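You operate a simulated robot arm through the tools that you are given. There is no shell and no other tool. Be economical: measure what you need, move in short steps, check, and stop when the job is done.

Carry out the task below with a simulated two-armed robot. There is one attempt and no reset: what you move stays moved.

Task
On the wash table top, fold the blue cloth in half, so that its two long edges meet.
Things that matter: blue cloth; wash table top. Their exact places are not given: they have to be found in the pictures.

It is judged by the outcome, as a careful person would: the job done as asked, and still so three seconds after it is handed in. It fails if anything else is knocked over, pushed out of place, dropped, spilled or broken. Flat cloth is picked up by pressing the open fingertips on it (5 to 10 N) and closing them slowly along it; thin cloth reads only 2 to 8 mm in the jaws.

Robot
Two 7-joint arms with two-finger grippers on one trunk, on a base that drives. Base frame: it is fixed to the floor where the robot stands at the start and does not move with it; the origin is under the middle of the robot, x ahead of it, y to its left, z up; the surface under the hand at the start is at about z = 90. Lengths are in cm, angles in rad, forces in N, time in s.
The left shoulder is at the start at [7.8, 15.1, 96.3], the right one opposite. With the tool pointing down near the work surface each hand reaches from about 10 to 76 cm from the robot's upright axis, wherever it stands, measured 20 degrees to its own side. Places, roughly: wash table top [60, 0, 90]. Payload 2.54 kg a hand.
The TCP of each hand is the grasp point between the finger pads, 3 cm short of the fingertips. In the tool frame z runs along the fingers and y along their closing line. Largest opening 11.6 cm; the body of the gripper starts 9.5 cm behind the TCP.
Orientation is that of the tool frame in the base frame, as a unit quaternion [w, x, y, z]. With the fingers straight down and closing along the base's y, the tool's x points along the base's -x, its y along +y and its z along -z.

Tools
- The arms move only by the tool nudge_tool. It takes "left_motion", "right_motion" or both (then of equal length, played together; a hand with none holds still); each is a list of rows, each an object of numbers (a shift or turn left out is 0, a gripper value left out holds the last): "wx", "wy", "wz": the turn, a rotation vector about the base's x, y, z in rad; "tx", "ty", "tz": the shift along the base's x, y, z in cm; "fingers": the finger opening in cm, from 0 to 11.6. In form: [{"wx": .., "wy": .., "wz": .., "tx": .., "ty": .., "tz": .., "fingers": ..}, ...]. A call has 1 to 10 rows; each row shifts and turns the commanded pose from where the row before left it. A row lasts 0.2 s, in which the tool goes at most 5 cm and 0.15 rad; a call with a longer step from one row to the next is refused whole, and so is a gripper value outside its range. A pose out of reach is approached as far as the arm can. The call stops where the force on the tool passes 40 N (or 10 N more than at its start, if that is more) or the arm is blocked; 0.2 s more then pass. Each finger travels about 7.2 cm/s and halts on what it meets, pressing with about 33 N; the grip force reading is that of the motor and also rises with nothing between the fingers. The clock runs only during rows and for 0.2 s after the last one: add rows that do not move to give the fingers time. The reply holds the time, the measured pose of the TCP, the force on the tool along the base axes, the opening and the grip force, in the units named above and with some noise, with the torque about the TCP (base axes, N m) and any sound that the robot's microphone picked up.
- Cameras (640 x 400 px; columns grow to the right, rows downward): "scene" is now at [16.08, 1.07, 111.36]; the picture's right is [0.14, -0.99, 0.00], its down [-0.27, -0.04, -0.96] and it looks along [0.95, 0.13, -0.28] (base axes); focal length 253 px, centre (320, 200). "left" rides on the left gripper at [6.9, 1.5, -12.2] in its tool frame; the picture's right is [-0.22, 0.98, 0.00], its down [-0.83, -0.18, -0.53] and it looks along [-0.52, -0.11, 0.85] (tool axes); focal length 251 px, centre (320, 200). "right" rides on the right gripper at [6.9, -1.5, -12.2] in its tool frame; the picture's right is [0.21, 0.98, 0.00], its down [-0.83, 0.18, -0.53] and it looks along [-0.52, 0.11, 0.85] (tool axes); focal length 251 px, centre (320, 200).
- grab_frame(camera): a new picture of that camera. The clock stands still meanwhile.
- lift_body(by): slides the trunk up (or, below 0, down) by that many cm; the arms and the scene camera ride with it, the base frame stays. It gives what a move gives, with no picture.
- drive_base(legs): drives the robot by 1 to 6 legs, each [ahead, left, turn to the left] in cm, cm and rad, along the robot's own axes; the way and the turn of a leg run together, so that a leg with both is an arc; at most 150 cm and 3.142 rad a leg. The arms and the cameras ride along, it lands a little off, and it stops where it bumps. It gives what a move gives.
- turn_head(pan, tilt): turns the head with the scene camera to pan (to the left, within 1.396 rad either way) and tilt (down, from -0.506 to 1.204), counted from straight ahead of the robot. It gives what a move gives.
- measure_at(camera, pixels): for up to 12 pixels [column, row] of the newest picture of that camera ("zoom" is the newest enlarged one), the place [x, y, z] in the base frame of the surface seen there, good to about 0.2 cm. The clock stands still meanwhile.
- zoom(camera, box): a new picture of the part [left, top, right, bottom] of that camera's present view, enlarged. The clock stands still meanwhile.
- job_done(): hands the job in; it is judged then, once.

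Go step by step. Measure first, check grasps and placings, and put right what went wrong. The budget is 80 turns and 62 pictures, counting those below and the enlarged ones. Unless the task says otherwise, let go and move clear before handing in, and close with one line.

The tools are called after "Emit:" as a command line: name --argument value ..., lists and objects as JSON in quotes. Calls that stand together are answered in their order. nudge_tool: Moves the arms, as the interface text tells. Its arguments: {"type":"object","properties":{"left_motion":{"type":"array"},"right_motion":{"type":"array"}},"required":[]} The other tools are called the same way: lift_body (by) slides the trunk up or down; drive_base (legs) drives the base; turn_head (pan, tilt) turns the head that bears the scene camera; grab_frame (camera) takes a picture; measure_at (camera, pixels) gives the place of the surface under pixels of a picture; zoom (camera, box) takes an enlarged picture of a part of a camera's view; job_done () hands the job in.

At the start:

```text
time: 0.0
left_tcp_pos: [45.25, 32.27, 109.82]
left_tool_rot: [0.0, -0.001, 1.0, 0.0]
left_contact_force: [-0.5, -0.7, 0.3]
left_ft_torque: [0.01, 0.04, 0.0]
left_width: 11.6
left_grasp_force: 0.1
right_tcp_pos: [45.34, -16.08, 106.5]
right_tool_rot: [0.0, 0.0, 1.0, 0.0]
right_contact_force: [-0.6, 0.1, 0.2]
right_ft_torque: [0.01, -0.02, -0.02]
right_width: 11.58
right_grasp_force: 0.0
trunk travel left (down, up): [-20.0, 8.9]
robot x, y, heading: [-0.41, -0.05, -0.002]
head pan, tilt: [0.138, 0.281]
```

scene: 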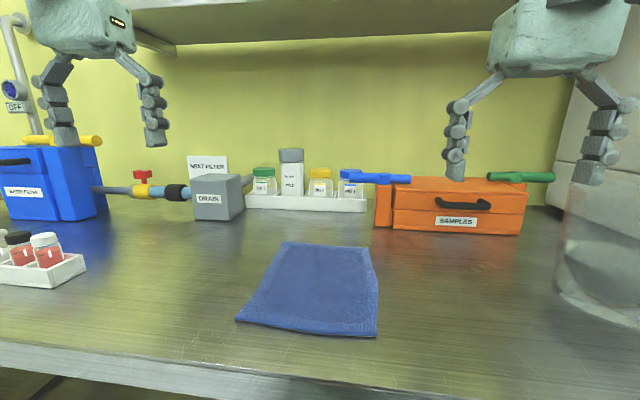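
right: 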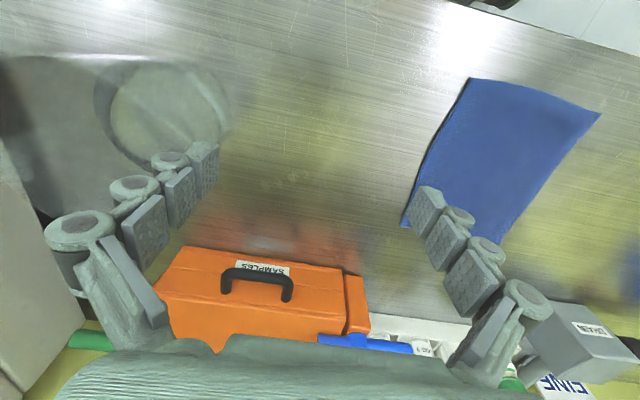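
left: 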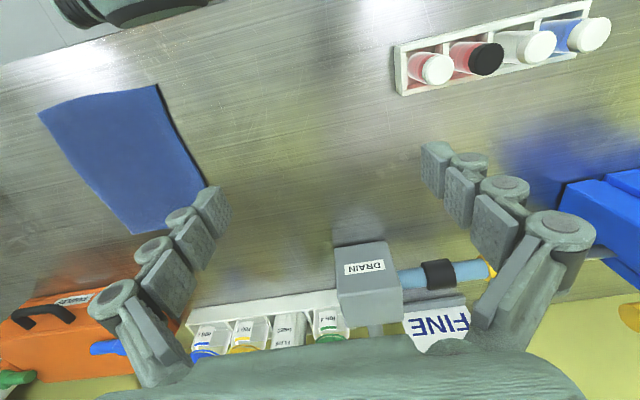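

The blue cloth lies in the scene picture with corners near (283,242), (369,247), (377,336), (237,320). I measure these corners and the table around.

Emit:
measure_at --camera "scene" --pixels '[[284, 243], [368, 248], [376, 334], [239, 319], [320, 285], [377, 290], [262, 280], [310, 330], [420, 300], [200, 300], [320, 225], [300, 360]]'

Emit:
zoom --camera "scene" --box '[220, 225, 400, 345]'

```text
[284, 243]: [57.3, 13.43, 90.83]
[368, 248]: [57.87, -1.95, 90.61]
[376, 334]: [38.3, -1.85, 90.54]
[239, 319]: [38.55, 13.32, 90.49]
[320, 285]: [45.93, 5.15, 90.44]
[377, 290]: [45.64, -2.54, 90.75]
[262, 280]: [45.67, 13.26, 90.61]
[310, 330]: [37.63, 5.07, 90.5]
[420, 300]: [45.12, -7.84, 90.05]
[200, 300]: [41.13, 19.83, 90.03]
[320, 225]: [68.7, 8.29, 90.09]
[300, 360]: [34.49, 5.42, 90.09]
```

```text
3.33 times, centred on (310, 285) of scene
```

zoom: 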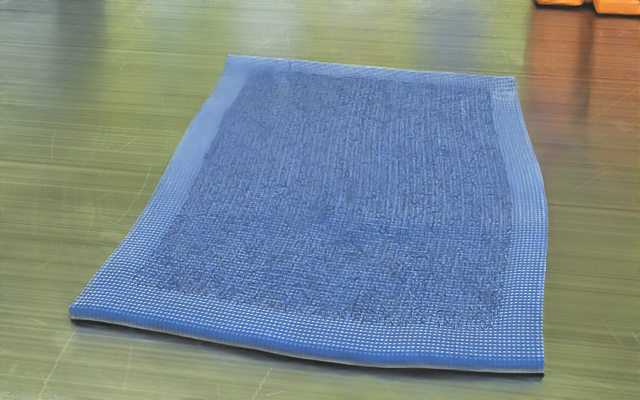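

The cloth spans about x 38–57.7 and y −2 to 13.4, so its long edges run along x and it is 0.5 cm thick. I will bring both hands over the right long edge, right hand near and left hand far, with fingers straddling the edge, and stay high for now.

Emit:
nudge_tool --left_motion '[{"tx": 1.2, "ty": -3.8, "tz": -1, "fingers": 4}, {"tx": 1.2, "ty": -3.8, "tz": -1}, {"tx": 1.2, "ty": -3.8, "tz": -1}, {"tx": 1.2, "ty": -3.8, "tz": -1}, {"tx": 1.2, "ty": -3.8, "tz": -1}, {"tx": 1.2, "ty": -3.8, "tz": -1}, {"tx": 1.2, "ty": -3.8, "tz": -1}, {"tx": 1.2, "ty": -3.8, "tz": -1}, {"tx": 1.15, "ty": -3.9, "tz": -1}, {}]' --right_motion '[{"tx": -1.8, "ty": 1, "tz": -0.5, "fingers": 4}, {"tx": -1.8, "ty": 1, "tz": -0.5}, {"tx": -1.74, "ty": 1, "tz": -0.5}, {"ty": 1.8, "tz": -0.5}, {"ty": 1.8, "tz": -0.5}, {"ty": 1.8, "tz": -0.5}, {"ty": 1.8, "tz": -0.5}, {"ty": 1.9, "tz": -1}, {"ty": 2, "tz": -1}, {}]'

Emit:
grab_frame --camera "scene"

Emit:
grab_frame --camera "right"

```text
time: 2.2
left_tcp_pos: [50.1, 12.02, 101.58]
left_tool_rot: [0.001, -0.001, 1.0, -0.001]
left_contact_force: [-1.0, 0.4, -0.2]
left_ft_torque: [0.01, 0.02, 0.0]
left_width: 3.99
left_grasp_force: 0.1
left hand out of reach, approached as far as the arm can: row 5, 6, 7, 8, 9
right_tcp_pos: [40.09, -1.84, 101.1]
right_tool_rot: [0.0, 0.001, 1.0, 0.0]
right_contact_force: [-0.2, -0.5, 0.3]
right_ft_torque: [0.01, 0.0, -0.02]
right_width: 3.99
right_grasp_force: 0.1
trunk travel left (down, up): [-20.0, 8.9]
robot x, y, heading: [-0.03, 0.34, 0.002]
head pan, tilt: [0.138, 0.281]
```

```text
57 pictures are left
```

scene: 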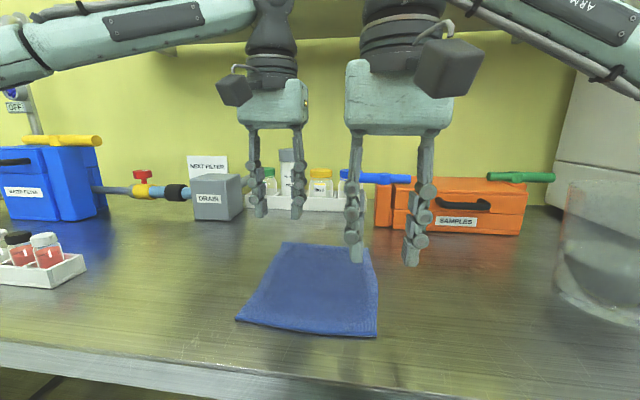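

```text
56 pictures are left
```

right: 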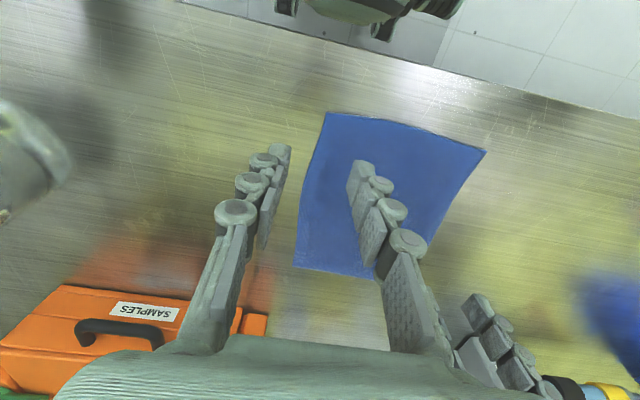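

The right hand is at the edge, but the left hand stopped at (50, 12) as "out of reach". I test whether it moves further in small steps.

Emit:
nudge_tool --left_motion '[{"ty": -1}, {"ty": -1}, {"ty": -1}, {"ty": -1}, {}]'

```text
time: 3.4
left_tcp_pos: [49.99, 12.03, 101.68]
left_tool_rot: [0.0, -0.001, 1.0, 0.001]
left_contact_force: [-0.3, 0.4, 0.7]
left_ft_torque: [0.04, 0.03, 0.02]
left_width: 4.01
left_grasp_force: 0.1
left hand out of reach, approached as far as the arm can: row 1, 2, 3, 4
right_tcp_pos: [40.0, -1.84, 101.05]
right_tool_rot: [0.0, 0.001, 1.0, 0.0]
right_contact_force: [0.1, 0.4, -0.5]
right_ft_torque: [0.02, 0.01, -0.01]
right_width: 4.02
right_grasp_force: 0.0
trunk travel left (down, up): [-20.0, 8.9]
robot x, y, heading: [0.13, 0.42, 0.002]
head pan, tilt: [0.138, 0.281]
```

The left hand is still stuck at y=12. I move the right hand aside to see whether the two hands are limiting each other.

Emit:
nudge_tool --left_motion '[{}, {}, {}, {"ty": -2}, {"ty": -2}, {"ty": -2}, {"ty": -2}, {"ty": -2}, {"ty": -2}, {}]' --right_motion '[{"ty": -4}, {"ty": -4}, {"ty": -4}, {"ty": -3}, {}, {}, {}, {}, {}, {}]'

```text
time: 5.6
left_tcp_pos: [45.85, 10.18, 101.65]
left_tool_rot: [0.0, -0.002, 1.0, 0.001]
left_contact_force: [0.6, 0.4, 0.1]
left_ft_torque: [-0.04, -0.03, -0.02]
left_width: 3.98
left_grasp_force: 0.0
left hand out of reach, approached as far as the arm can: row 4, 5, 6, 7, 8, 9
right_tcp_pos: [40.19, -17.0, 100.94]
right_tool_rot: [-0.001, 0.0, 1.0, 0.0]
right_contact_force: [0.3, 0.0, 0.6]
right_ft_torque: [0.01, -0.01, -0.01]
right_width: 4.01
right_grasp_force: 0.1
trunk travel left (down, up): [-20.0, 8.9]
robot x, y, heading: [-0.35, -0.22, -0.005]
head pan, tilt: [0.138, 0.281]
```

Even with the right hand away the left arm is limited by its joints near y=10. I test whether yawing the hand frees it.

Emit:
nudge_tool --left_motion '[{"wz": -0.14, "tz": 0.5}, {"wz": -0.14, "tz": 0.5}, {"wz": -0.14, "tz": 0.5}, {"wz": -0.14, "ty": -2}, {"ty": -2, "tx": 1}, {"ty": -2, "tx": 1}, {"ty": -2, "tx": 1}, {"ty": -2, "tx": 1}, {"ty": -1, "tx": 1}, {}]'

```text
time: 7.8
left_tcp_pos: [46.91, 10.29, 101.72]
left_tool_rot: [0.001, 0.275, 0.962, 0.0]
left_contact_force: [0.4, 0.4, 0.3]
left_ft_torque: [-0.03, 0.02, -0.03]
left_width: 3.99
left_grasp_force: 0.2
left hand out of reach, approached as far as the arm can: row 4, 5, 6, 7, 8, 9
right_tcp_pos: [40.13, -17.08, 101.02]
right_tool_rot: [0.0, 0.0, 1.0, 0.0]
right_contact_force: [-0.5, -0.3, 0.1]
right_ft_torque: [-0.02, 0.01, -0.01]
right_width: 3.99
right_grasp_force: 0.2
trunk travel left (down, up): [-20.0, 8.9]
robot x, y, heading: [0.1, -0.14, -0.002]
head pan, tilt: [0.138, 0.281]
```

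Yaw does not free it. I undo the yaw and try approaching the same line from closer in (x≈38), as the right arm did.

Emit:
nudge_tool --left_motion '[{"wz": 0.14, "tx": -3}, {"wz": 0.14, "tx": -3}, {"wz": 0.14, "tx": -3}, {"wz": 0.14}, {"ty": -2}, {"ty": -2}, {"ty": -2}, {"ty": -2}, {"ty": -2}, {}]'

```text
time: 10.0
left_tcp_pos: [37.69, 7.07, 101.75]
left_tool_rot: [0.001, -0.001, 1.0, -0.001]
left_contact_force: [0.3, -0.4, -0.8]
left_ft_torque: [0.04, -0.01, 0.0]
left_width: 4.0
left_grasp_force: 0.0
left hand out of reach, approached as far as the arm can: row 6, 7, 8, 9
right_tcp_pos: [40.15, -17.02, 100.97]
right_tool_rot: [0.0, 0.0, 1.0, 0.0]
right_contact_force: [0.1, 0.8, 0.0]
right_ft_torque: [-0.04, 0.04, 0.03]
right_width: 4.01
right_grasp_force: 0.1
trunk travel left (down, up): [-20.0, 8.9]
robot x, y, heading: [0.19, 0.51, -0.001]
head pan, tilt: [0.138, 0.281]
```

The left arm is limited to about 11° on its own side, so one hand alone will do the fold. I park the left hand back and higher, raise the right, and then shift the base left so the right arm has easy reach.

Emit:
nudge_tool --left_motion '[{"tz": 3}, {"tz": 3}, {"ty": 3, "tx": -1}, {"ty": 3, "tx": -1}, {"ty": 3, "tx": -1}, {"ty": 3, "tx": -1}, {"ty": 2, "tx": -1}, {}]' --right_motion '[{"tz": 1}, {"tz": 1}, {}, {}, {}, {}, {}, {}]'

Emit:
drive_base --legs '[[0, 18, 0]]'

Emit:
grab_frame --camera "scene"

```text
time: 11.8
left_tcp_pos: [33.48, 23.66, 107.69]
left_tool_rot: [0.0, 0.001, 1.0, 0.0]
left_contact_force: [-0.1, 0.1, 0.0]
left_ft_torque: [-0.03, 0.0, -0.01]
left_width: 4.0
left_grasp_force: 0.1
left hand out of reach, approached as far as the arm can: row 1, 2
right_tcp_pos: [40.12, -17.05, 102.87]
right_tool_rot: [0.0, 0.0, 1.0, -0.001]
right_contact_force: [0.0, 0.3, -0.4]
right_ft_torque: [0.01, 0.0, -0.03]
right_width: 4.01
right_grasp_force: 0.1
trunk travel left (down, up): [-20.0, 8.9]
robot x, y, heading: [-0.05, 0.07, 0.001]
head pan, tilt: [0.138, 0.281]
```

```text
time: 14.2
left_tcp_pos: [33.53, 41.58, 107.67]
left_tool_rot: [0.001, -0.001, 1.0, 0.0]
left_contact_force: [-0.3, -0.9, 0.2]
left_ft_torque: [0.03, 0.0, 0.01]
left_width: 4.0
left_grasp_force: 0.1
right_tcp_pos: [40.01, 0.81, 103.06]
right_tool_rot: [0.001, 0.001, 1.0, 0.001]
right_contact_force: [-0.8, -0.1, -0.3]
right_ft_torque: [-0.02, 0.0, 0.0]
right_width: 3.99
right_grasp_force: 0.1
trunk travel left (down, up): [-20.0, 8.9]
robot x, y, heading: [-0.08, 17.86, -0.001]
head pan, tilt: [0.138, 0.281]
```

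```text
55 pictures are left
```

scene: 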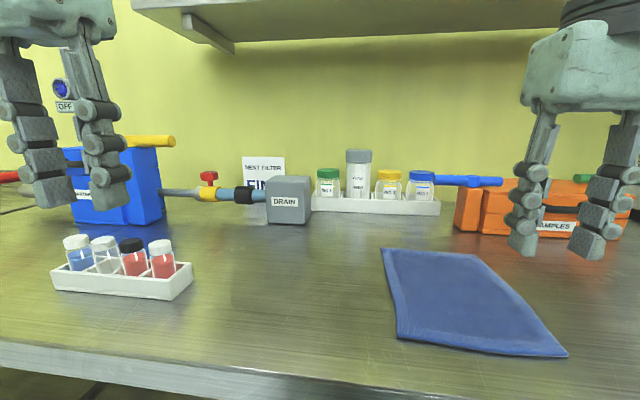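

The base is at y=18 and nothing was disturbed. I bring the right hand above the middle of the right edge, (48, −2.2), and turn the head to watch.

Emit:
nudge_tool --right_motion '[{"tx": 2.7, "ty": -1}, {"tx": 2.7, "ty": -1}, {"tx": 2.6, "ty": -1}, {"tz": -2.5}, {"tz": -2.5}, {"tz": -1}, {}]'

Emit:
turn_head --pan -0.35 --tilt 0.5

Emit:
grab_frame --camera "scene"

Emit:
grab_frame --camera "right"

```text
time: 15.8
left_tcp_pos: [33.51, 41.48, 107.84]
left_tool_rot: [0.002, -0.001, 1.0, 0.0]
left_contact_force: [0.0, 0.4, 0.2]
left_ft_torque: [0.01, -0.03, 0.0]
left_width: 4.0
left_grasp_force: 0.1
right_tcp_pos: [48.14, -2.24, 96.95]
right_tool_rot: [0.0, 0.001, 1.0, 0.001]
right_contact_force: [-1.1, -0.5, 0.4]
right_ft_torque: [0.0, 0.03, -0.01]
right_width: 4.01
right_grasp_force: 0.0
trunk travel left (down, up): [-20.0, 8.9]
robot x, y, heading: [-0.13, 17.83, 0.001]
head pan, tilt: [0.138, 0.281]
```

```text
time: 16.7
left_tcp_pos: [33.54, 41.5, 107.81]
left_tool_rot: [0.0, -0.001, 1.0, 0.0]
left_contact_force: [0.4, 0.3, 0.4]
left_ft_torque: [-0.01, 0.0, 0.02]
left_width: 3.99
left_grasp_force: 0.0
right_tcp_pos: [47.92, -2.11, 96.92]
right_tool_rot: [0.0, 0.001, 1.0, 0.0]
right_contact_force: [0.1, -1.2, 0.0]
right_ft_torque: [-0.01, 0.0, 0.02]
right_width: 4.01
right_grasp_force: 0.1
trunk travel left (down, up): [-20.0, 8.9]
robot x, y, heading: [-0.15, 18.01, -0.004]
head pan, tilt: [-0.351, 0.499]
```

```text
54 pictures are left
```

scene: 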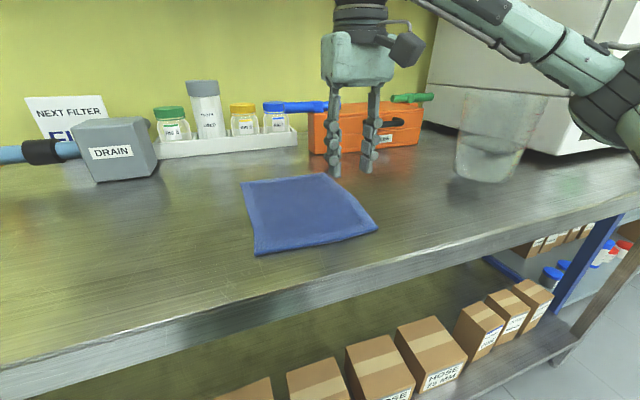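

```text
53 pictures are left
```

right: 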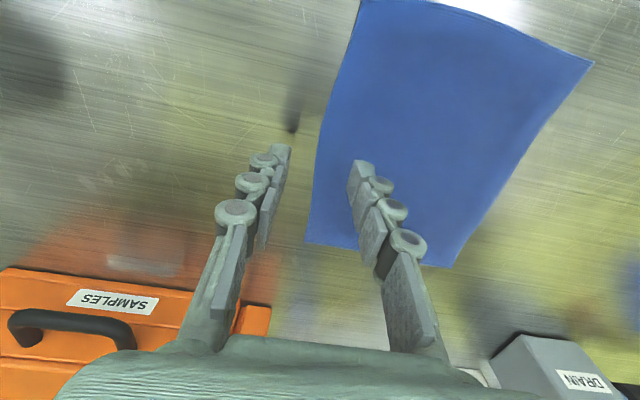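

The fingers straddle the right edge mid-length. I lower to just above the cloth, then press.

Emit:
nudge_tool --right_motion '[{"tz": -1.5}, {"tz": -1}, {"tz": -0.6}, {"tz": -0.2}, {}]'

```text
time: 17.9
left_tcp_pos: [33.56, 41.51, 107.85]
left_tool_rot: [0.001, -0.001, 1.0, 0.0]
left_contact_force: [0.0, 0.0, -0.1]
left_ft_torque: [-0.03, 0.01, -0.01]
left_width: 4.02
left_grasp_force: 0.0
right_tcp_pos: [48.13, -2.22, 93.6]
right_tool_rot: [0.0, 0.001, 1.0, 0.0]
right_contact_force: [-0.5, -0.1, -0.3]
right_ft_torque: [0.0, 0.0, 0.01]
right_width: 4.01
right_grasp_force: 0.1
trunk travel left (down, up): [-20.0, 8.9]
robot x, y, heading: [-0.08, 17.8, 0.001]
head pan, tilt: [-0.351, 0.499]
```

Emit:
nudge_tool --right_motion '[{"tz": -0.2}, {"tz": -0.1}, {}]'

```text
time: 18.7
left_tcp_pos: [33.45, 41.48, 107.77]
left_tool_rot: [0.001, 0.0, 1.0, 0.0]
left_contact_force: [-0.4, 0.0, -0.5]
left_ft_torque: [0.05, 0.01, -0.03]
left_width: 4.03
left_grasp_force: 0.1
right_tcp_pos: [48.07, -2.2, 93.35]
right_tool_rot: [0.0, 0.001, 1.0, 0.0]
right_contact_force: [-0.5, 0.0, 0.4]
right_ft_torque: [0.01, 0.02, -0.01]
right_width: 3.99
right_grasp_force: 0.4
trunk travel left (down, up): [-20.0, 8.9]
robot x, y, heading: [0.14, 17.76, -0.0]
head pan, tilt: [-0.351, 0.499]
```

Little force yet; I go lower in tenths.

Emit:
nudge_tool --right_motion '[{"tz": -0.1}, {"tz": -0.1}, {}]'

```text
time: 19.5
left_tcp_pos: [33.5, 41.51, 107.84]
left_tool_rot: [0.001, -0.001, 1.0, 0.0]
left_contact_force: [0.2, -0.6, 0.4]
left_ft_torque: [-0.01, 0.02, -0.04]
left_width: 4.0
left_grasp_force: 0.0
right_tcp_pos: [48.06, -2.32, 93.19]
right_tool_rot: [0.001, 0.002, 1.0, 0.001]
right_contact_force: [-0.1, 1.0, 7.1]
right_ft_torque: [0.17, -0.04, -0.03]
right_width: 4.07
right_grasp_force: 0.6
trunk travel left (down, up): [-20.0, 8.9]
robot x, y, heading: [0.03, 17.86, 0.001]
head pan, tilt: [-0.351, 0.499]
```

The press reads 7 N, which is in range. I close the fingers slowly.

Emit:
nudge_tool --right_motion '[{"fingers": 3.5}, {"fingers": 3.0}, {"fingers": 2.5}, {"fingers": 2.0}, {"fingers": 1.5}, {"fingers": 1.0}, {"fingers": 0.5}, {"fingers": 0}, {}, {}]'

Emit:
zoom --camera "scene" --box '[220, 120, 420, 270]'

```text
time: 21.7
left_tcp_pos: [33.41, 41.53, 107.77]
left_tool_rot: [0.001, 0.0, 1.0, 0.0]
left_contact_force: [0.7, -0.3, -0.5]
left_ft_torque: [-0.01, -0.01, -0.05]
left_width: 3.99
left_grasp_force: 0.0
right_tcp_pos: [48.2, -2.27, 93.19]
right_tool_rot: [0.0, 0.0, 1.0, 0.0]
right_contact_force: [-0.1, 0.1, 1.2]
right_ft_torque: [0.04, 0.03, 0.03]
right_width: 0.35
right_grasp_force: 32.2
trunk travel left (down, up): [-20.0, 8.9]
robot x, y, heading: [0.11, 17.79, -0.003]
head pan, tilt: [-0.351, 0.499]
```

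```text
2.67 times, centred on (320, 195) of scene
```

zoom: 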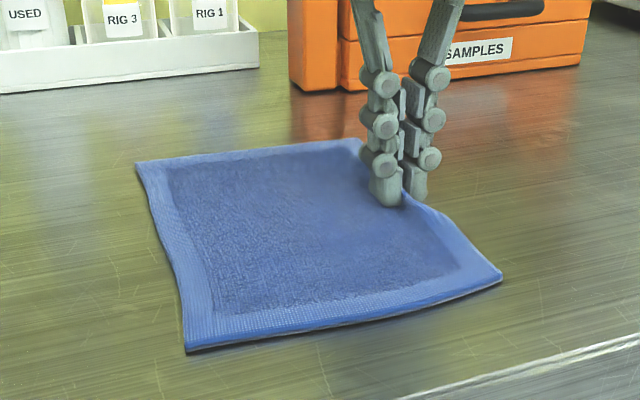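

The jaws read 0.35 cm at 32 N and the picture shows the edge pinched. I lift along an arc around the fold line.

Emit:
nudge_tool --right_motion '[{"tz": 0.8}, {"tz": 0.8, "ty": 0.1}, {"tz": 1, "ty": 0.2}, {"tz": 1, "ty": 0.4}, {"tz": 1, "ty": 0.6}, {"tz": 0.9, "ty": 0.8}, {"tz": 0.8, "ty": 0.9}, {}]'

Emit:
zoom --camera "scene" --box '[200, 100, 440, 270]'

```text
time: 23.5
left_tcp_pos: [33.53, 41.5, 107.85]
left_tool_rot: [0.001, -0.001, 1.0, -0.001]
left_contact_force: [0.2, -1.4, 0.3]
left_ft_torque: [-0.06, 0.02, -0.01]
left_width: 4.0
left_grasp_force: 0.0
right_tcp_pos: [47.99, 0.79, 99.63]
right_tool_rot: [0.0, 0.0, 1.0, 0.0]
right_contact_force: [-1.1, 0.2, -0.5]
right_ft_torque: [0.02, -0.02, 0.0]
right_width: 0.43
right_grasp_force: 35.5
trunk travel left (down, up): [-20.0, 8.9]
robot x, y, heading: [-0.06, 17.67, -0.004]
head pan, tilt: [-0.351, 0.499]
```

```text
2.35 times, centred on (320, 185) of scene
```

zoom: 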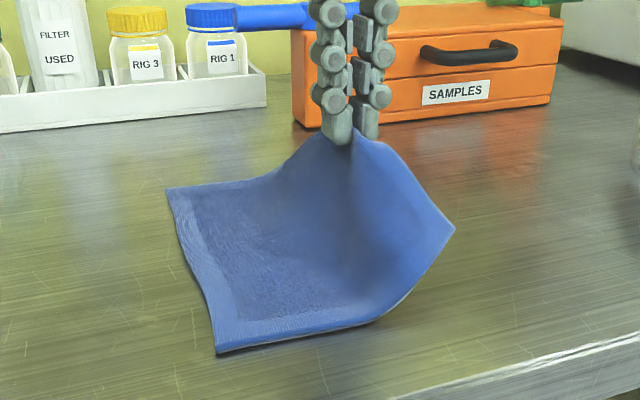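

The cloth holds and follows well with corners lagging a little. I continue over the top, tilting the hand so its body leads toward +y.

Emit:
nudge_tool --right_motion '[{"tz": 0.7, "ty": 1.1}, {"tz": 0.5, "ty": 1.2}, {"tz": 0.3, "ty": 1.3}, {"ty": 1.3, "wx": -0.08}, {"tz": -0.2, "ty": 1.3, "wx": -0.1}, {"tz": -0.5, "ty": 1.2, "wx": -0.1}, {"tz": -0.7, "ty": 1.2, "wx": -0.1}, {"tz": -0.8, "ty": 1.1, "wx": -0.1}, {}]'

Emit:
zoom --camera "scene" --box '[160, 80, 440, 270]'

```text
time: 25.5
left_tcp_pos: [33.59, 41.47, 107.74]
left_tool_rot: [0.001, 0.0, 1.0, 0.001]
left_contact_force: [0.2, 0.5, 0.0]
left_ft_torque: [0.04, 0.0, 0.0]
left_width: 4.0
left_grasp_force: 0.1
right_tcp_pos: [47.99, 10.46, 98.89]
right_tool_rot: [0.0, -0.001, 0.971, -0.238]
right_contact_force: [-0.1, 1.2, -0.1]
right_ft_torque: [0.01, -0.02, 0.03]
right_width: 0.3
right_grasp_force: 30.1
trunk travel left (down, up): [-20.0, 8.9]
robot x, y, heading: [-0.15, 17.82, 0.003]
head pan, tilt: [-0.351, 0.499]
```

```text
2.11 times, centred on (300, 175) of scene
```

zoom: 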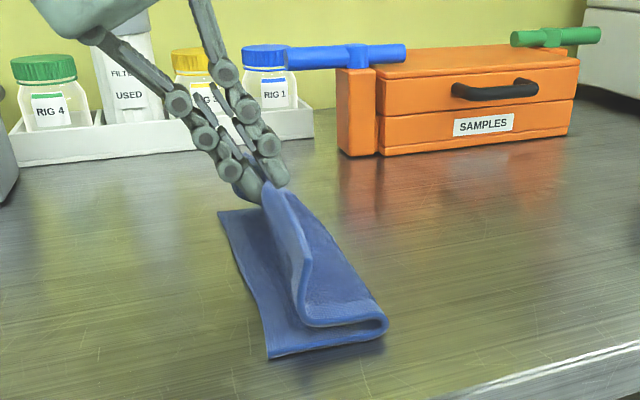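

The fold is forming cleanly. I continue to lay the edge down over the left edge with more tilt.

Emit:
nudge_tool --right_motion '[{"tz": -0.7, "ty": 0.9, "wx": -0.08}, {"tz": -0.8, "ty": 0.9, "wx": -0.08}, {"tz": -0.8, "ty": 0.8, "wx": -0.08}, {"tz": -0.8, "ty": 0.8, "wx": -0.08}, {"tz": -0.7, "ty": 0.6}, {"tz": -0.4}, {}]'

Emit:
zoom --camera "scene" --box '[160, 80, 440, 270]'

```text
time: 27.1
left_tcp_pos: [33.5, 41.56, 107.84]
left_tool_rot: [0.0, 0.0, 1.0, 0.0]
left_contact_force: [0.2, 0.0, 0.1]
left_ft_torque: [0.0, -0.02, 0.0]
left_width: 4.01
left_grasp_force: 0.0
right_tcp_pos: [48.16, 14.48, 94.49]
right_tool_rot: [0.0, 0.001, 0.921, -0.39]
right_contact_force: [1.2, -0.9, -0.9]
right_ft_torque: [0.04, 0.03, -0.01]
right_width: 0.44
right_grasp_force: 33.9
trunk travel left (down, up): [-20.0, 8.9]
robot x, y, heading: [0.11, 18.13, 0.004]
head pan, tilt: [-0.351, 0.499]
```

```text
2.11 times, centred on (300, 175) of scene
```

zoom: 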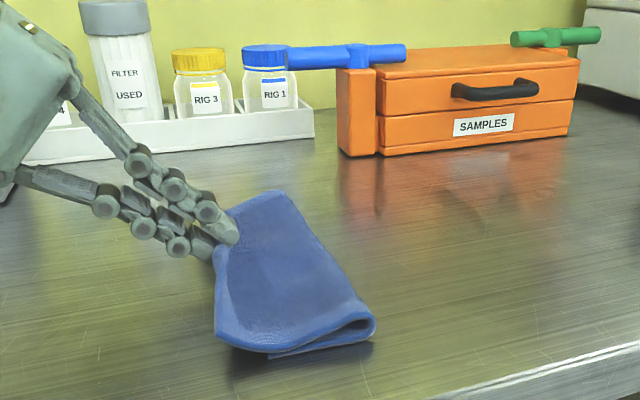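

The upper flap's near corner (zoom ~(222,338)) looks left of the lower layer's corner (zoom ~(270,355)); I measure to check overshoot.

Emit:
measure_at --camera "zoom" --pixels '[[222, 336], [240, 344], [272, 353], [217, 300], [216, 265], [240, 212], [275, 195], [300, 265], [360, 330], [372, 322]]'

Emit:
grab_frame --camera "right"

```text
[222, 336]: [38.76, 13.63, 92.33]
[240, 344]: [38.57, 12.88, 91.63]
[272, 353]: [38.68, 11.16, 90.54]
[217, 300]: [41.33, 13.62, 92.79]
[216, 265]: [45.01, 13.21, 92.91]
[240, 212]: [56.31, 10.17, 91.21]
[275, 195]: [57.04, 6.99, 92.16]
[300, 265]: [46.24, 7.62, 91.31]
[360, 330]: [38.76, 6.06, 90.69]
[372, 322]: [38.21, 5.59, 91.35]
```

```text
48 pictures are left
```

right: 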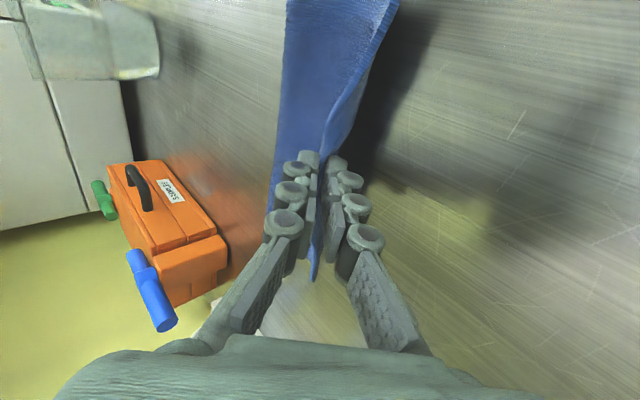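

The flap's edge sits at y≈13.6, matching the lower edge at about 13.4. I open slightly and withdraw back along the fingers.

Emit:
nudge_tool --right_motion '[{"tz": -0.3}, {"fingers": 0.8}, {"fingers": 1.4}, {}, {"ty": 0.4, "tz": 0.38}, {"ty": 0.7, "tz": 0.66}, {"ty": 1.4, "tz": 1.3}, {"ty": 2, "tz": 2}, {"ty": 2, "tz": 2}, {}]'

Emit:
zoom --camera "scene" --box '[160, 80, 440, 270]'

Emit:
grab_frame --camera "right"

```text
time: 29.3
left_tcp_pos: [33.45, 41.57, 107.79]
left_tool_rot: [0.0, -0.002, 1.0, 0.0]
left_contact_force: [-1.0, 0.0, -0.6]
left_ft_torque: [0.01, 0.03, 0.0]
left_width: 4.02
left_grasp_force: 0.1
right_tcp_pos: [48.07, 21.14, 100.52]
right_tool_rot: [-0.001, 0.0, 0.921, -0.389]
right_contact_force: [-0.5, -0.1, -0.2]
right_ft_torque: [0.0, 0.01, -0.01]
right_width: 1.41
right_grasp_force: 0.0
trunk travel left (down, up): [-20.0, 8.9]
robot x, y, heading: [0.3, 17.49, 0.004]
head pan, tilt: [-0.351, 0.499]
```

```text
2.11 times, centred on (300, 175) of scene
```

zoom: 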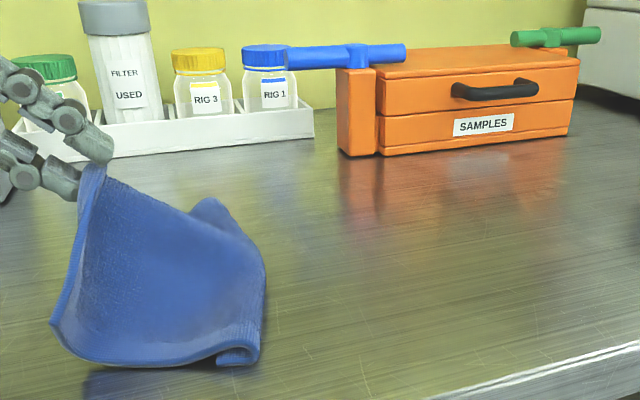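

```text
46 pictures are left
```

right: 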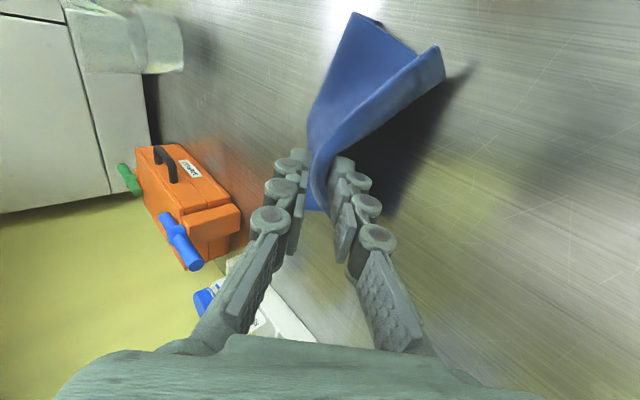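

The cloth clung to the fingers even at 1.4 cm opening and was dragged left with them. I measure where the layers are now before setting it back down.

Emit:
measure_at --camera "zoom" --pixels '[[255, 358], [225, 362], [262, 290], [215, 202], [95, 175], [60, 330], [90, 355], [150, 365]]'

Emit:
measure_at --camera "right" --pixels '[[353, 15], [415, 52], [440, 65], [315, 205], [320, 165], [330, 205], [400, 60], [318, 120]]'

Emit:
zoom --camera "right" --box '[260, 0, 480, 260]'

Emit:
grab_frame --camera "left"

```text
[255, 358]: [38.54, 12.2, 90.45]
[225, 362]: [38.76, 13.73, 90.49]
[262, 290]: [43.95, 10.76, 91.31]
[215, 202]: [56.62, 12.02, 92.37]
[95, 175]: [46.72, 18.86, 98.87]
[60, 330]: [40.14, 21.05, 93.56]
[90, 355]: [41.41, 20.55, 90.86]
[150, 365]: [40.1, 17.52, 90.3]
```

```text
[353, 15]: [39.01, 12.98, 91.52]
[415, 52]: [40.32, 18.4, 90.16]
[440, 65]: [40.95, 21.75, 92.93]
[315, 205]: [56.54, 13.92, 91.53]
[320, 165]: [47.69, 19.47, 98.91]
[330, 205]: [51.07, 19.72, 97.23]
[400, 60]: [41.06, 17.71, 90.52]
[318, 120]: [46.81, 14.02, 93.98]
```

```text
1.54 times, centred on (370, 130) of right
```

zoom: 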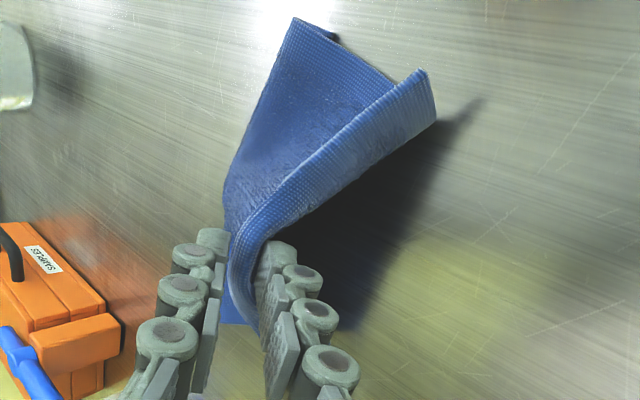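

```text
44 pictures are left
```

left: 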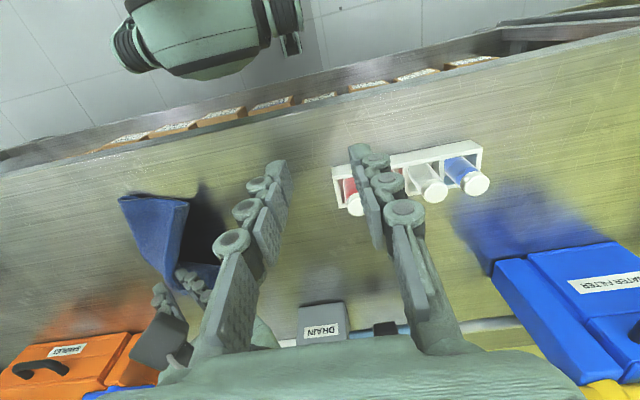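

The lower left edge still lies near y≈13.5; the fold has just rolled left. I regrip and retrace the path so it rolls back.

Emit:
nudge_tool --right_motion '[{"fingers": 0}, {}, {"ty": -1.2, "tz": -0.9}, {"ty": -1.3, "tz": -0.9}, {"ty": -1.3, "tz": -1}, {"ty": -1.3, "tz": -1}, {"ty": -1.3, "tz": -1}, {"ty": -0.6, "tz": -0.8}, {}]'

Emit:
zoom --camera "scene" --box '[160, 80, 440, 270]'

Emit:
zoom --camera "right" --box '[240, 0, 460, 260]'

```text
time: 31.3
left_tcp_pos: [33.59, 41.49, 107.84]
left_tool_rot: [0.002, 0.0, 1.0, 0.0]
left_contact_force: [0.7, -0.5, -0.7]
left_ft_torque: [-0.02, 0.04, 0.01]
left_width: 3.95
left_grasp_force: 0.1
right_tcp_pos: [48.02, 13.86, 95.03]
right_tool_rot: [0.001, 0.0, 0.921, -0.39]
right_contact_force: [0.3, -1.1, -0.7]
right_ft_torque: [-0.03, 0.01, 0.03]
right_width: 0.32
right_grasp_force: 29.7
trunk travel left (down, up): [-20.0, 8.9]
robot x, y, heading: [-0.09, 17.97, -0.001]
head pan, tilt: [-0.351, 0.499]
```

```text
2.11 times, centred on (300, 175) of scene
```

zoom: 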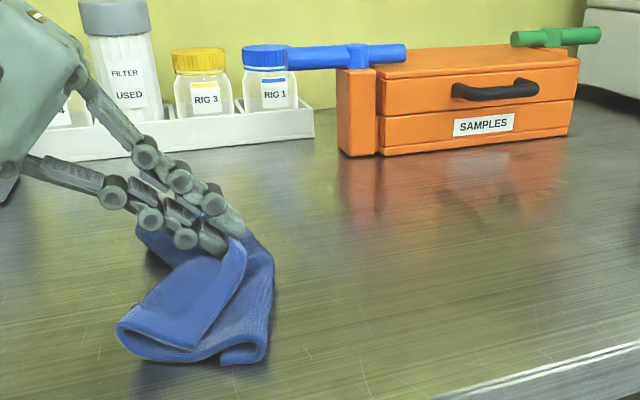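

```text
1.54 times, centred on (350, 130) of right
```

zoom: 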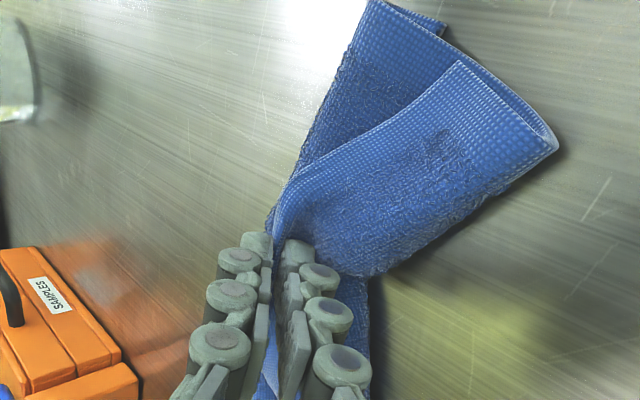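

It doubled over into an S instead of rolling back. I lift the edge up and carry it back to the right to unroll the cloth, untilting the hand.

Emit:
nudge_tool --right_motion '[{"tz": 1.5}, {"tz": 1.5}, {"tz": 1.5, "ty": -0.5, "wx": 0.1}, {"tz": 1.5, "ty": -1, "wx": 0.1}, {"tz": 1, "ty": -1.5, "wx": 0.1}, {"ty": -1.5, "wx": 0.1}, {"ty": -1.5, "wx": 0.1}, {"ty": -1.5, "wx": 0.1}, {"ty": -1.5, "wx": 0.1}, {"ty": -1.5, "wx": 0.1}]'

Emit:
zoom --camera "scene" --box '[160, 80, 440, 270]'

```text
time: 33.5
left_tcp_pos: [33.54, 41.52, 107.84]
left_tool_rot: [0.001, 0.0, 1.0, 0.0]
left_contact_force: [0.1, -0.1, -0.1]
left_ft_torque: [-0.02, -0.01, -0.01]
left_width: 4.0
left_grasp_force: 0.1
right_tcp_pos: [48.07, 3.46, 102.0]
right_tool_rot: [0.0, 0.001, 1.0, 0.002]
right_contact_force: [-0.2, 1.0, -0.4]
right_ft_torque: [0.01, -0.03, -0.02]
right_width: 0.34
right_grasp_force: 29.9
trunk travel left (down, up): [-20.0, 8.9]
robot x, y, heading: [0.05, 17.95, -0.002]
head pan, tilt: [-0.351, 0.499]
```

```text
2.11 times, centred on (300, 175) of scene
```

zoom: 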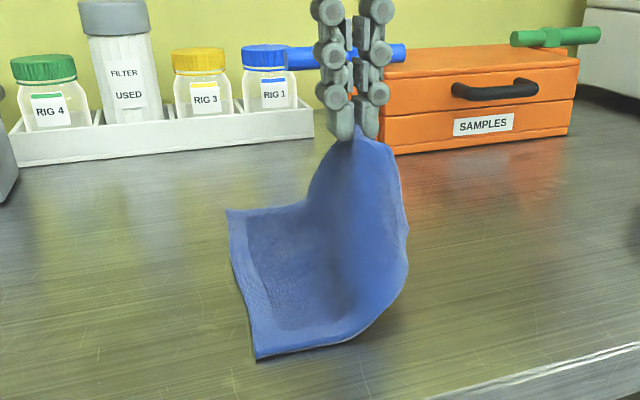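

The cloth is unrolled again. I measure the lower layer's left edge.

Emit:
measure_at --camera "zoom" --pixels '[[258, 354], [240, 280], [231, 214], [340, 335], [395, 285], [300, 330]]'

```text
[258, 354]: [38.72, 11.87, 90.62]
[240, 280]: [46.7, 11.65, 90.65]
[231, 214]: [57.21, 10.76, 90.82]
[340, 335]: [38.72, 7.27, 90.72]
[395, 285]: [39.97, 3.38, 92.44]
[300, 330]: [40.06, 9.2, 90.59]
```

The left edge is now at y ≈ 11–12, so I'll aim there. I repeat the arc with a gentler tilt, planning to open wide and lift straight up on release.

Emit:
nudge_tool --right_motion '[{"tz": -0.8, "ty": 0.4}, {"tz": -0.3, "ty": 1}, {"tz": -0.3, "ty": 1.1}, {"tz": -0.5, "ty": 1.1, "wx": -0.05}, {"tz": -0.6, "ty": 1.1, "wx": -0.05}, {"tz": -0.7, "ty": 1.1, "wx": -0.05}, {"tz": -0.8, "ty": 1, "wx": -0.05}, {"tz": -0.8, "ty": 0.8, "wx": -0.05}, {"tz": -0.9, "ty": 0.7, "wx": -0.05}, {}]'

Emit:
zoom --camera "scene" --box '[160, 80, 440, 270]'

Emit:
zoom --camera "right" --box '[200, 0, 460, 260]'

```text
time: 35.7
left_tcp_pos: [33.57, 41.56, 107.79]
left_tool_rot: [0.0, -0.001, 1.0, -0.001]
left_contact_force: [-0.4, 0.2, -0.3]
left_ft_torque: [-0.01, -0.02, -0.02]
left_width: 4.0
left_grasp_force: 0.1
right_tcp_pos: [48.17, 11.8, 96.38]
right_tool_rot: [0.0, -0.001, 0.989, -0.148]
right_contact_force: [-0.9, 0.0, -0.6]
right_ft_torque: [0.0, -0.02, -0.05]
right_width: 0.41
right_grasp_force: 35.1
trunk travel left (down, up): [-20.0, 8.9]
robot x, y, heading: [-0.09, 17.62, -0.004]
head pan, tilt: [-0.351, 0.499]
```

```text
2.11 times, centred on (300, 175) of scene
```

zoom: 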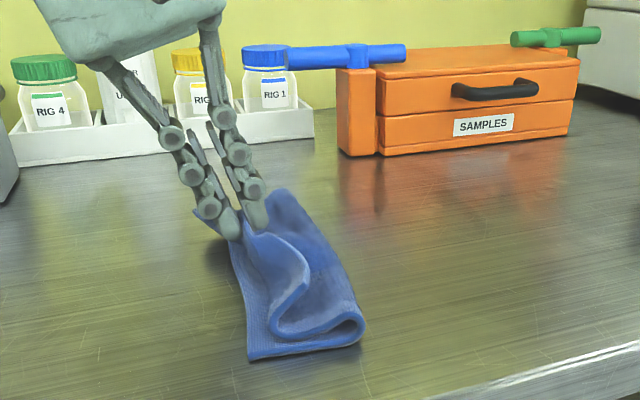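

```text
1.54 times, centred on (330, 130) of right
```

zoom: 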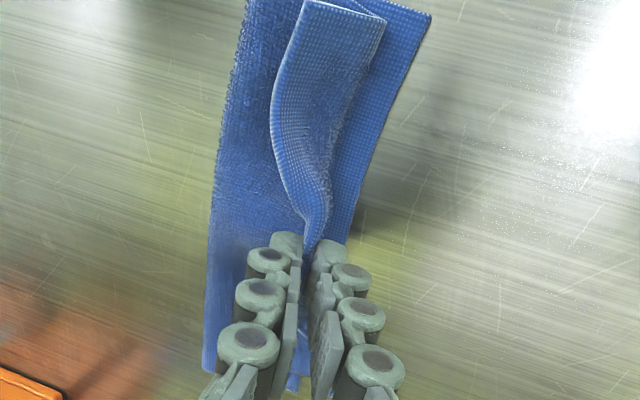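

The near corner of the flap has curled back because of the smaller tilt. I lift a little, carry it further left with more tilt to uncurl it, then lower.

Emit:
nudge_tool --right_motion '[{"tz": 1.2, "ty": 0.5, "wx": -0.1}, {"tz": 1, "ty": 0.8, "wx": -0.1}, {"tz": 0.6, "ty": 0.8, "wx": -0.1}, {"ty": 0.6, "wx": -0.1}, {"wx": -0.1}, {"wx": -0.05}, {}]'

Emit:
zoom --camera "scene" --box '[160, 80, 440, 270]'

```text
time: 37.3
left_tcp_pos: [33.57, 41.53, 107.83]
left_tool_rot: [0.001, -0.001, 1.0, 0.0]
left_contact_force: [0.5, -0.5, -0.2]
left_ft_torque: [0.01, 0.02, 0.01]
left_width: 4.0
left_grasp_force: 0.1
right_tcp_pos: [48.04, 14.48, 99.19]
right_tool_rot: [0.001, 0.001, 0.911, -0.412]
right_contact_force: [0.1, 0.8, 2.2]
right_ft_torque: [0.07, 0.01, 0.02]
right_width: 0.31
right_grasp_force: 31.7
trunk travel left (down, up): [-20.0, 8.9]
robot x, y, heading: [0.04, 17.88, 0.001]
head pan, tilt: [-0.351, 0.499]
```

```text
2.11 times, centred on (300, 175) of scene
```

zoom: 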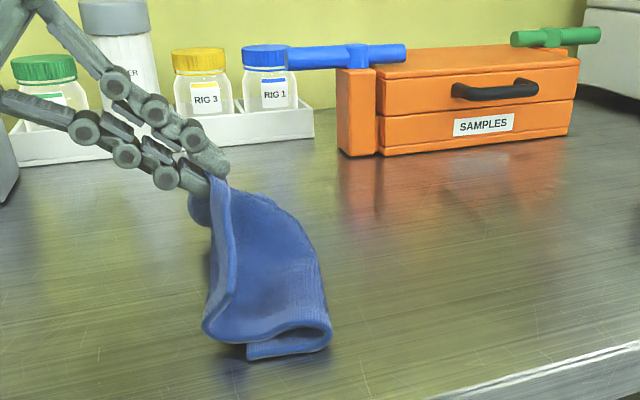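

Emit:
measure_at --camera "zoom" --pixels '[[251, 354], [328, 340], [207, 328], [230, 270], [225, 190], [322, 280]]'

```text
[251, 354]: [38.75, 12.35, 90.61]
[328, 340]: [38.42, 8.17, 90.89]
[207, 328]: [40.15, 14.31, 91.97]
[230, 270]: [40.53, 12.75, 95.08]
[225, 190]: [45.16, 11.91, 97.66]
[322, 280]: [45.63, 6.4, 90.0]
```

The fold line has rolled to y≈8 near. I carry the edge back right to unroll and then repeat the first arc, shifted 1.2 cm right.

Emit:
nudge_tool --right_motion '[{"tz": 1, "ty": -0.5, "wx": 0.05}, {"tz": 1, "ty": -1, "wx": 0.1}, {"tz": 0.6, "ty": -1.5, "wx": 0.1}, {"ty": -1.5, "wx": 0.1}, {"ty": -1.5, "wx": 0.1}, {"ty": -1.5, "wx": 0.1}, {"ty": -1.5, "wx": 0.1}, {"ty": -1.5, "wx": 0.1}, {"ty": -1, "tz": -0.5, "wx": 0.1}, {"tz": -0.5, "ty": -0.5}]'

Emit:
zoom --camera "scene" --box '[160, 80, 440, 270]'

```text
time: 39.5
left_tcp_pos: [33.5, 41.51, 107.88]
left_tool_rot: [0.001, -0.001, 1.0, 0.001]
left_contact_force: [0.0, 0.3, 0.0]
left_ft_torque: [0.01, 0.04, -0.03]
left_width: 3.99
left_grasp_force: 0.1
right_tcp_pos: [47.86, 2.59, 100.75]
right_tool_rot: [0.001, 0.0, 1.0, 0.001]
right_contact_force: [0.8, 0.2, 1.8]
right_ft_torque: [-0.03, 0.0, 0.0]
right_width: 0.29
right_grasp_force: 32.0
trunk travel left (down, up): [-20.0, 8.9]
robot x, y, heading: [-0.18, 18.0, -0.001]
head pan, tilt: [-0.351, 0.499]
```

```text
2.11 times, centred on (300, 175) of scene
```

zoom: 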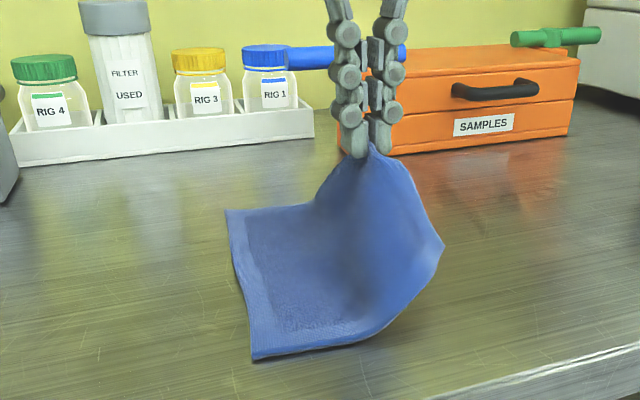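

Clean again. Now the arc with tilt as in the first good pass.

Emit:
nudge_tool --right_motion '[{"tz": 0.3, "ty": 1.1}, {"tz": 0.1, "ty": 1.2, "wx": -0.08}, {"tz": -0.2, "ty": 1.2, "wx": -0.1}, {"tz": -0.5, "ty": 1.1, "wx": -0.1}, {"tz": -0.7, "ty": 1.1, "wx": -0.1}, {"tz": -0.8, "ty": 1, "wx": -0.1}, {"tz": -0.8, "ty": 1, "wx": -0.1}, {"tz": -0.8, "ty": 1, "wx": -0.1}, {"tz": -0.8, "ty": 1, "wx": -0.1}, {"tz": -0.6, "ty": 0.7, "wx": -0.06}]'

Emit:
zoom --camera "scene" --box '[160, 80, 440, 270]'

```text
time: 41.7
left_tcp_pos: [33.66, 41.51, 107.8]
left_tool_rot: [0.001, 0.0, 1.0, 0.0]
left_contact_force: [0.0, -0.3, -0.1]
left_ft_torque: [-0.01, 0.03, 0.01]
left_width: 4.02
left_grasp_force: 0.1
right_tcp_pos: [48.09, 12.9, 95.9]
right_tool_rot: [-0.001, 0.001, 0.913, -0.408]
right_contact_force: [-0.1, 1.3, 0.8]
right_ft_torque: [0.02, 0.0, 0.02]
right_width: 0.35
right_grasp_force: 33.6
trunk travel left (down, up): [-20.0, 8.9]
robot x, y, heading: [-0.23, 17.97, -0.0]
head pan, tilt: [-0.351, 0.499]
```

```text
2.11 times, centred on (300, 175) of scene
```

zoom: 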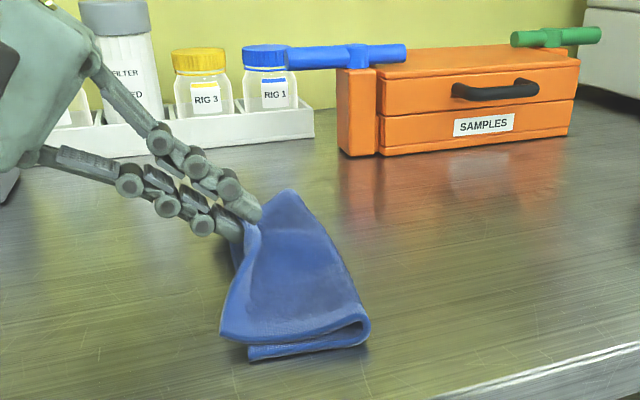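

The flap is well shaped. I lower a bit and open wider (4 cm) without moving, then look.

Emit:
nudge_tool --right_motion '[{"tz": -0.5}, {"fingers": 1}, {"fingers": 2}, {"fingers": 3}, {"fingers": 4}, {}, {}]'

Emit:
zoom --camera "scene" --box '[160, 80, 440, 270]'

Emit:
zoom --camera "right" --box '[200, 0, 460, 260]'

```text
time: 43.3
left_tcp_pos: [33.42, 41.5, 107.81]
left_tool_rot: [0.0, 0.0, 1.0, -0.001]
left_contact_force: [0.6, 0.4, 0.8]
left_ft_torque: [0.03, 0.04, -0.02]
left_width: 3.99
left_grasp_force: 0.0
right_tcp_pos: [47.95, 12.84, 95.37]
right_tool_rot: [0.001, 0.0, 0.913, -0.407]
right_contact_force: [0.1, -1.1, 0.7]
right_ft_torque: [0.01, 0.01, -0.03]
right_width: 4.02
right_grasp_force: 0.1
trunk travel left (down, up): [-20.0, 8.9]
robot x, y, heading: [0.23, 17.76, -0.003]
head pan, tilt: [-0.351, 0.499]
```

```text
2.11 times, centred on (300, 175) of scene
```

zoom: 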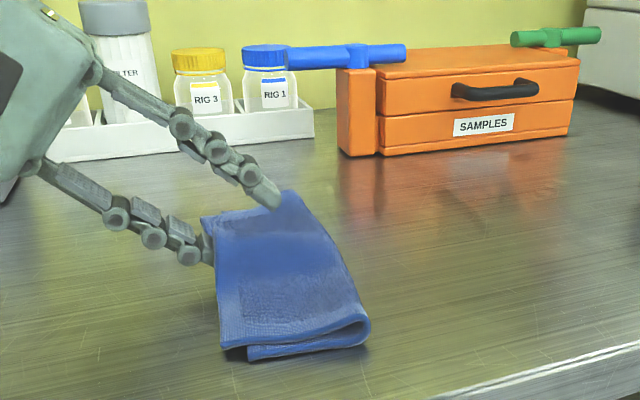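

```text
1.54 times, centred on (330, 130) of right
```

zoom: 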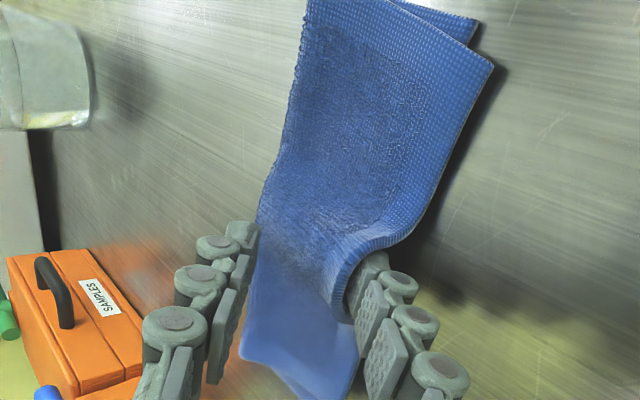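

The flap fell down neatly, its middle resting on the lower fingertip. I slide the finger out mostly horizontally.

Emit:
nudge_tool --right_motion '[{"ty": 0.5}, {"ty": 0.5}, {"ty": 0.6}, {"ty": 0.6}, {"ty": 0.8}, {"ty": 1}, {"ty": 1}, {}]'

Emit:
zoom --camera "scene" --box '[160, 80, 440, 270]'

Emit:
zoom --camera "right" --box '[200, 0, 460, 260]'

```text
time: 45.1
left_tcp_pos: [33.54, 41.55, 107.81]
left_tool_rot: [0.001, -0.001, 1.0, 0.0]
left_contact_force: [0.2, -0.2, -0.2]
left_ft_torque: [0.02, 0.01, 0.02]
left_width: 3.99
left_grasp_force: 0.1
right_tcp_pos: [48.05, 17.98, 95.37]
right_tool_rot: [0.002, 0.001, 0.914, -0.407]
right_contact_force: [0.0, 0.5, -0.6]
right_ft_torque: [0.0, 0.0, 0.03]
right_width: 4.02
right_grasp_force: 0.1
trunk travel left (down, up): [-20.0, 8.9]
robot x, y, heading: [0.16, 17.5, 0.002]
head pan, tilt: [-0.351, 0.499]
```

```text
2.11 times, centred on (300, 175) of scene
```

zoom: 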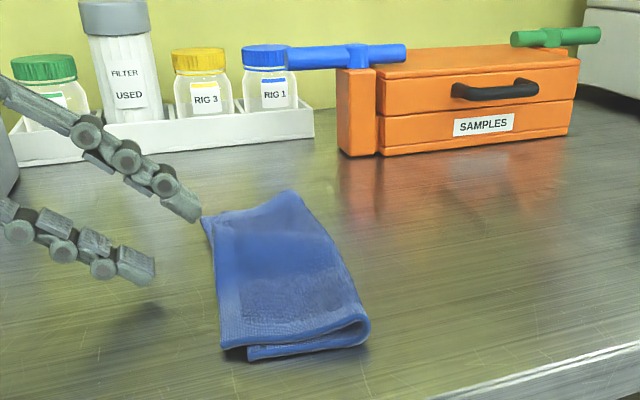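

```text
1.54 times, centred on (330, 130) of right
```

zoom: 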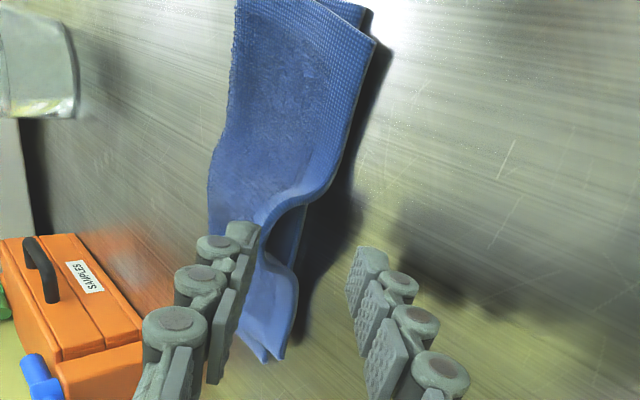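

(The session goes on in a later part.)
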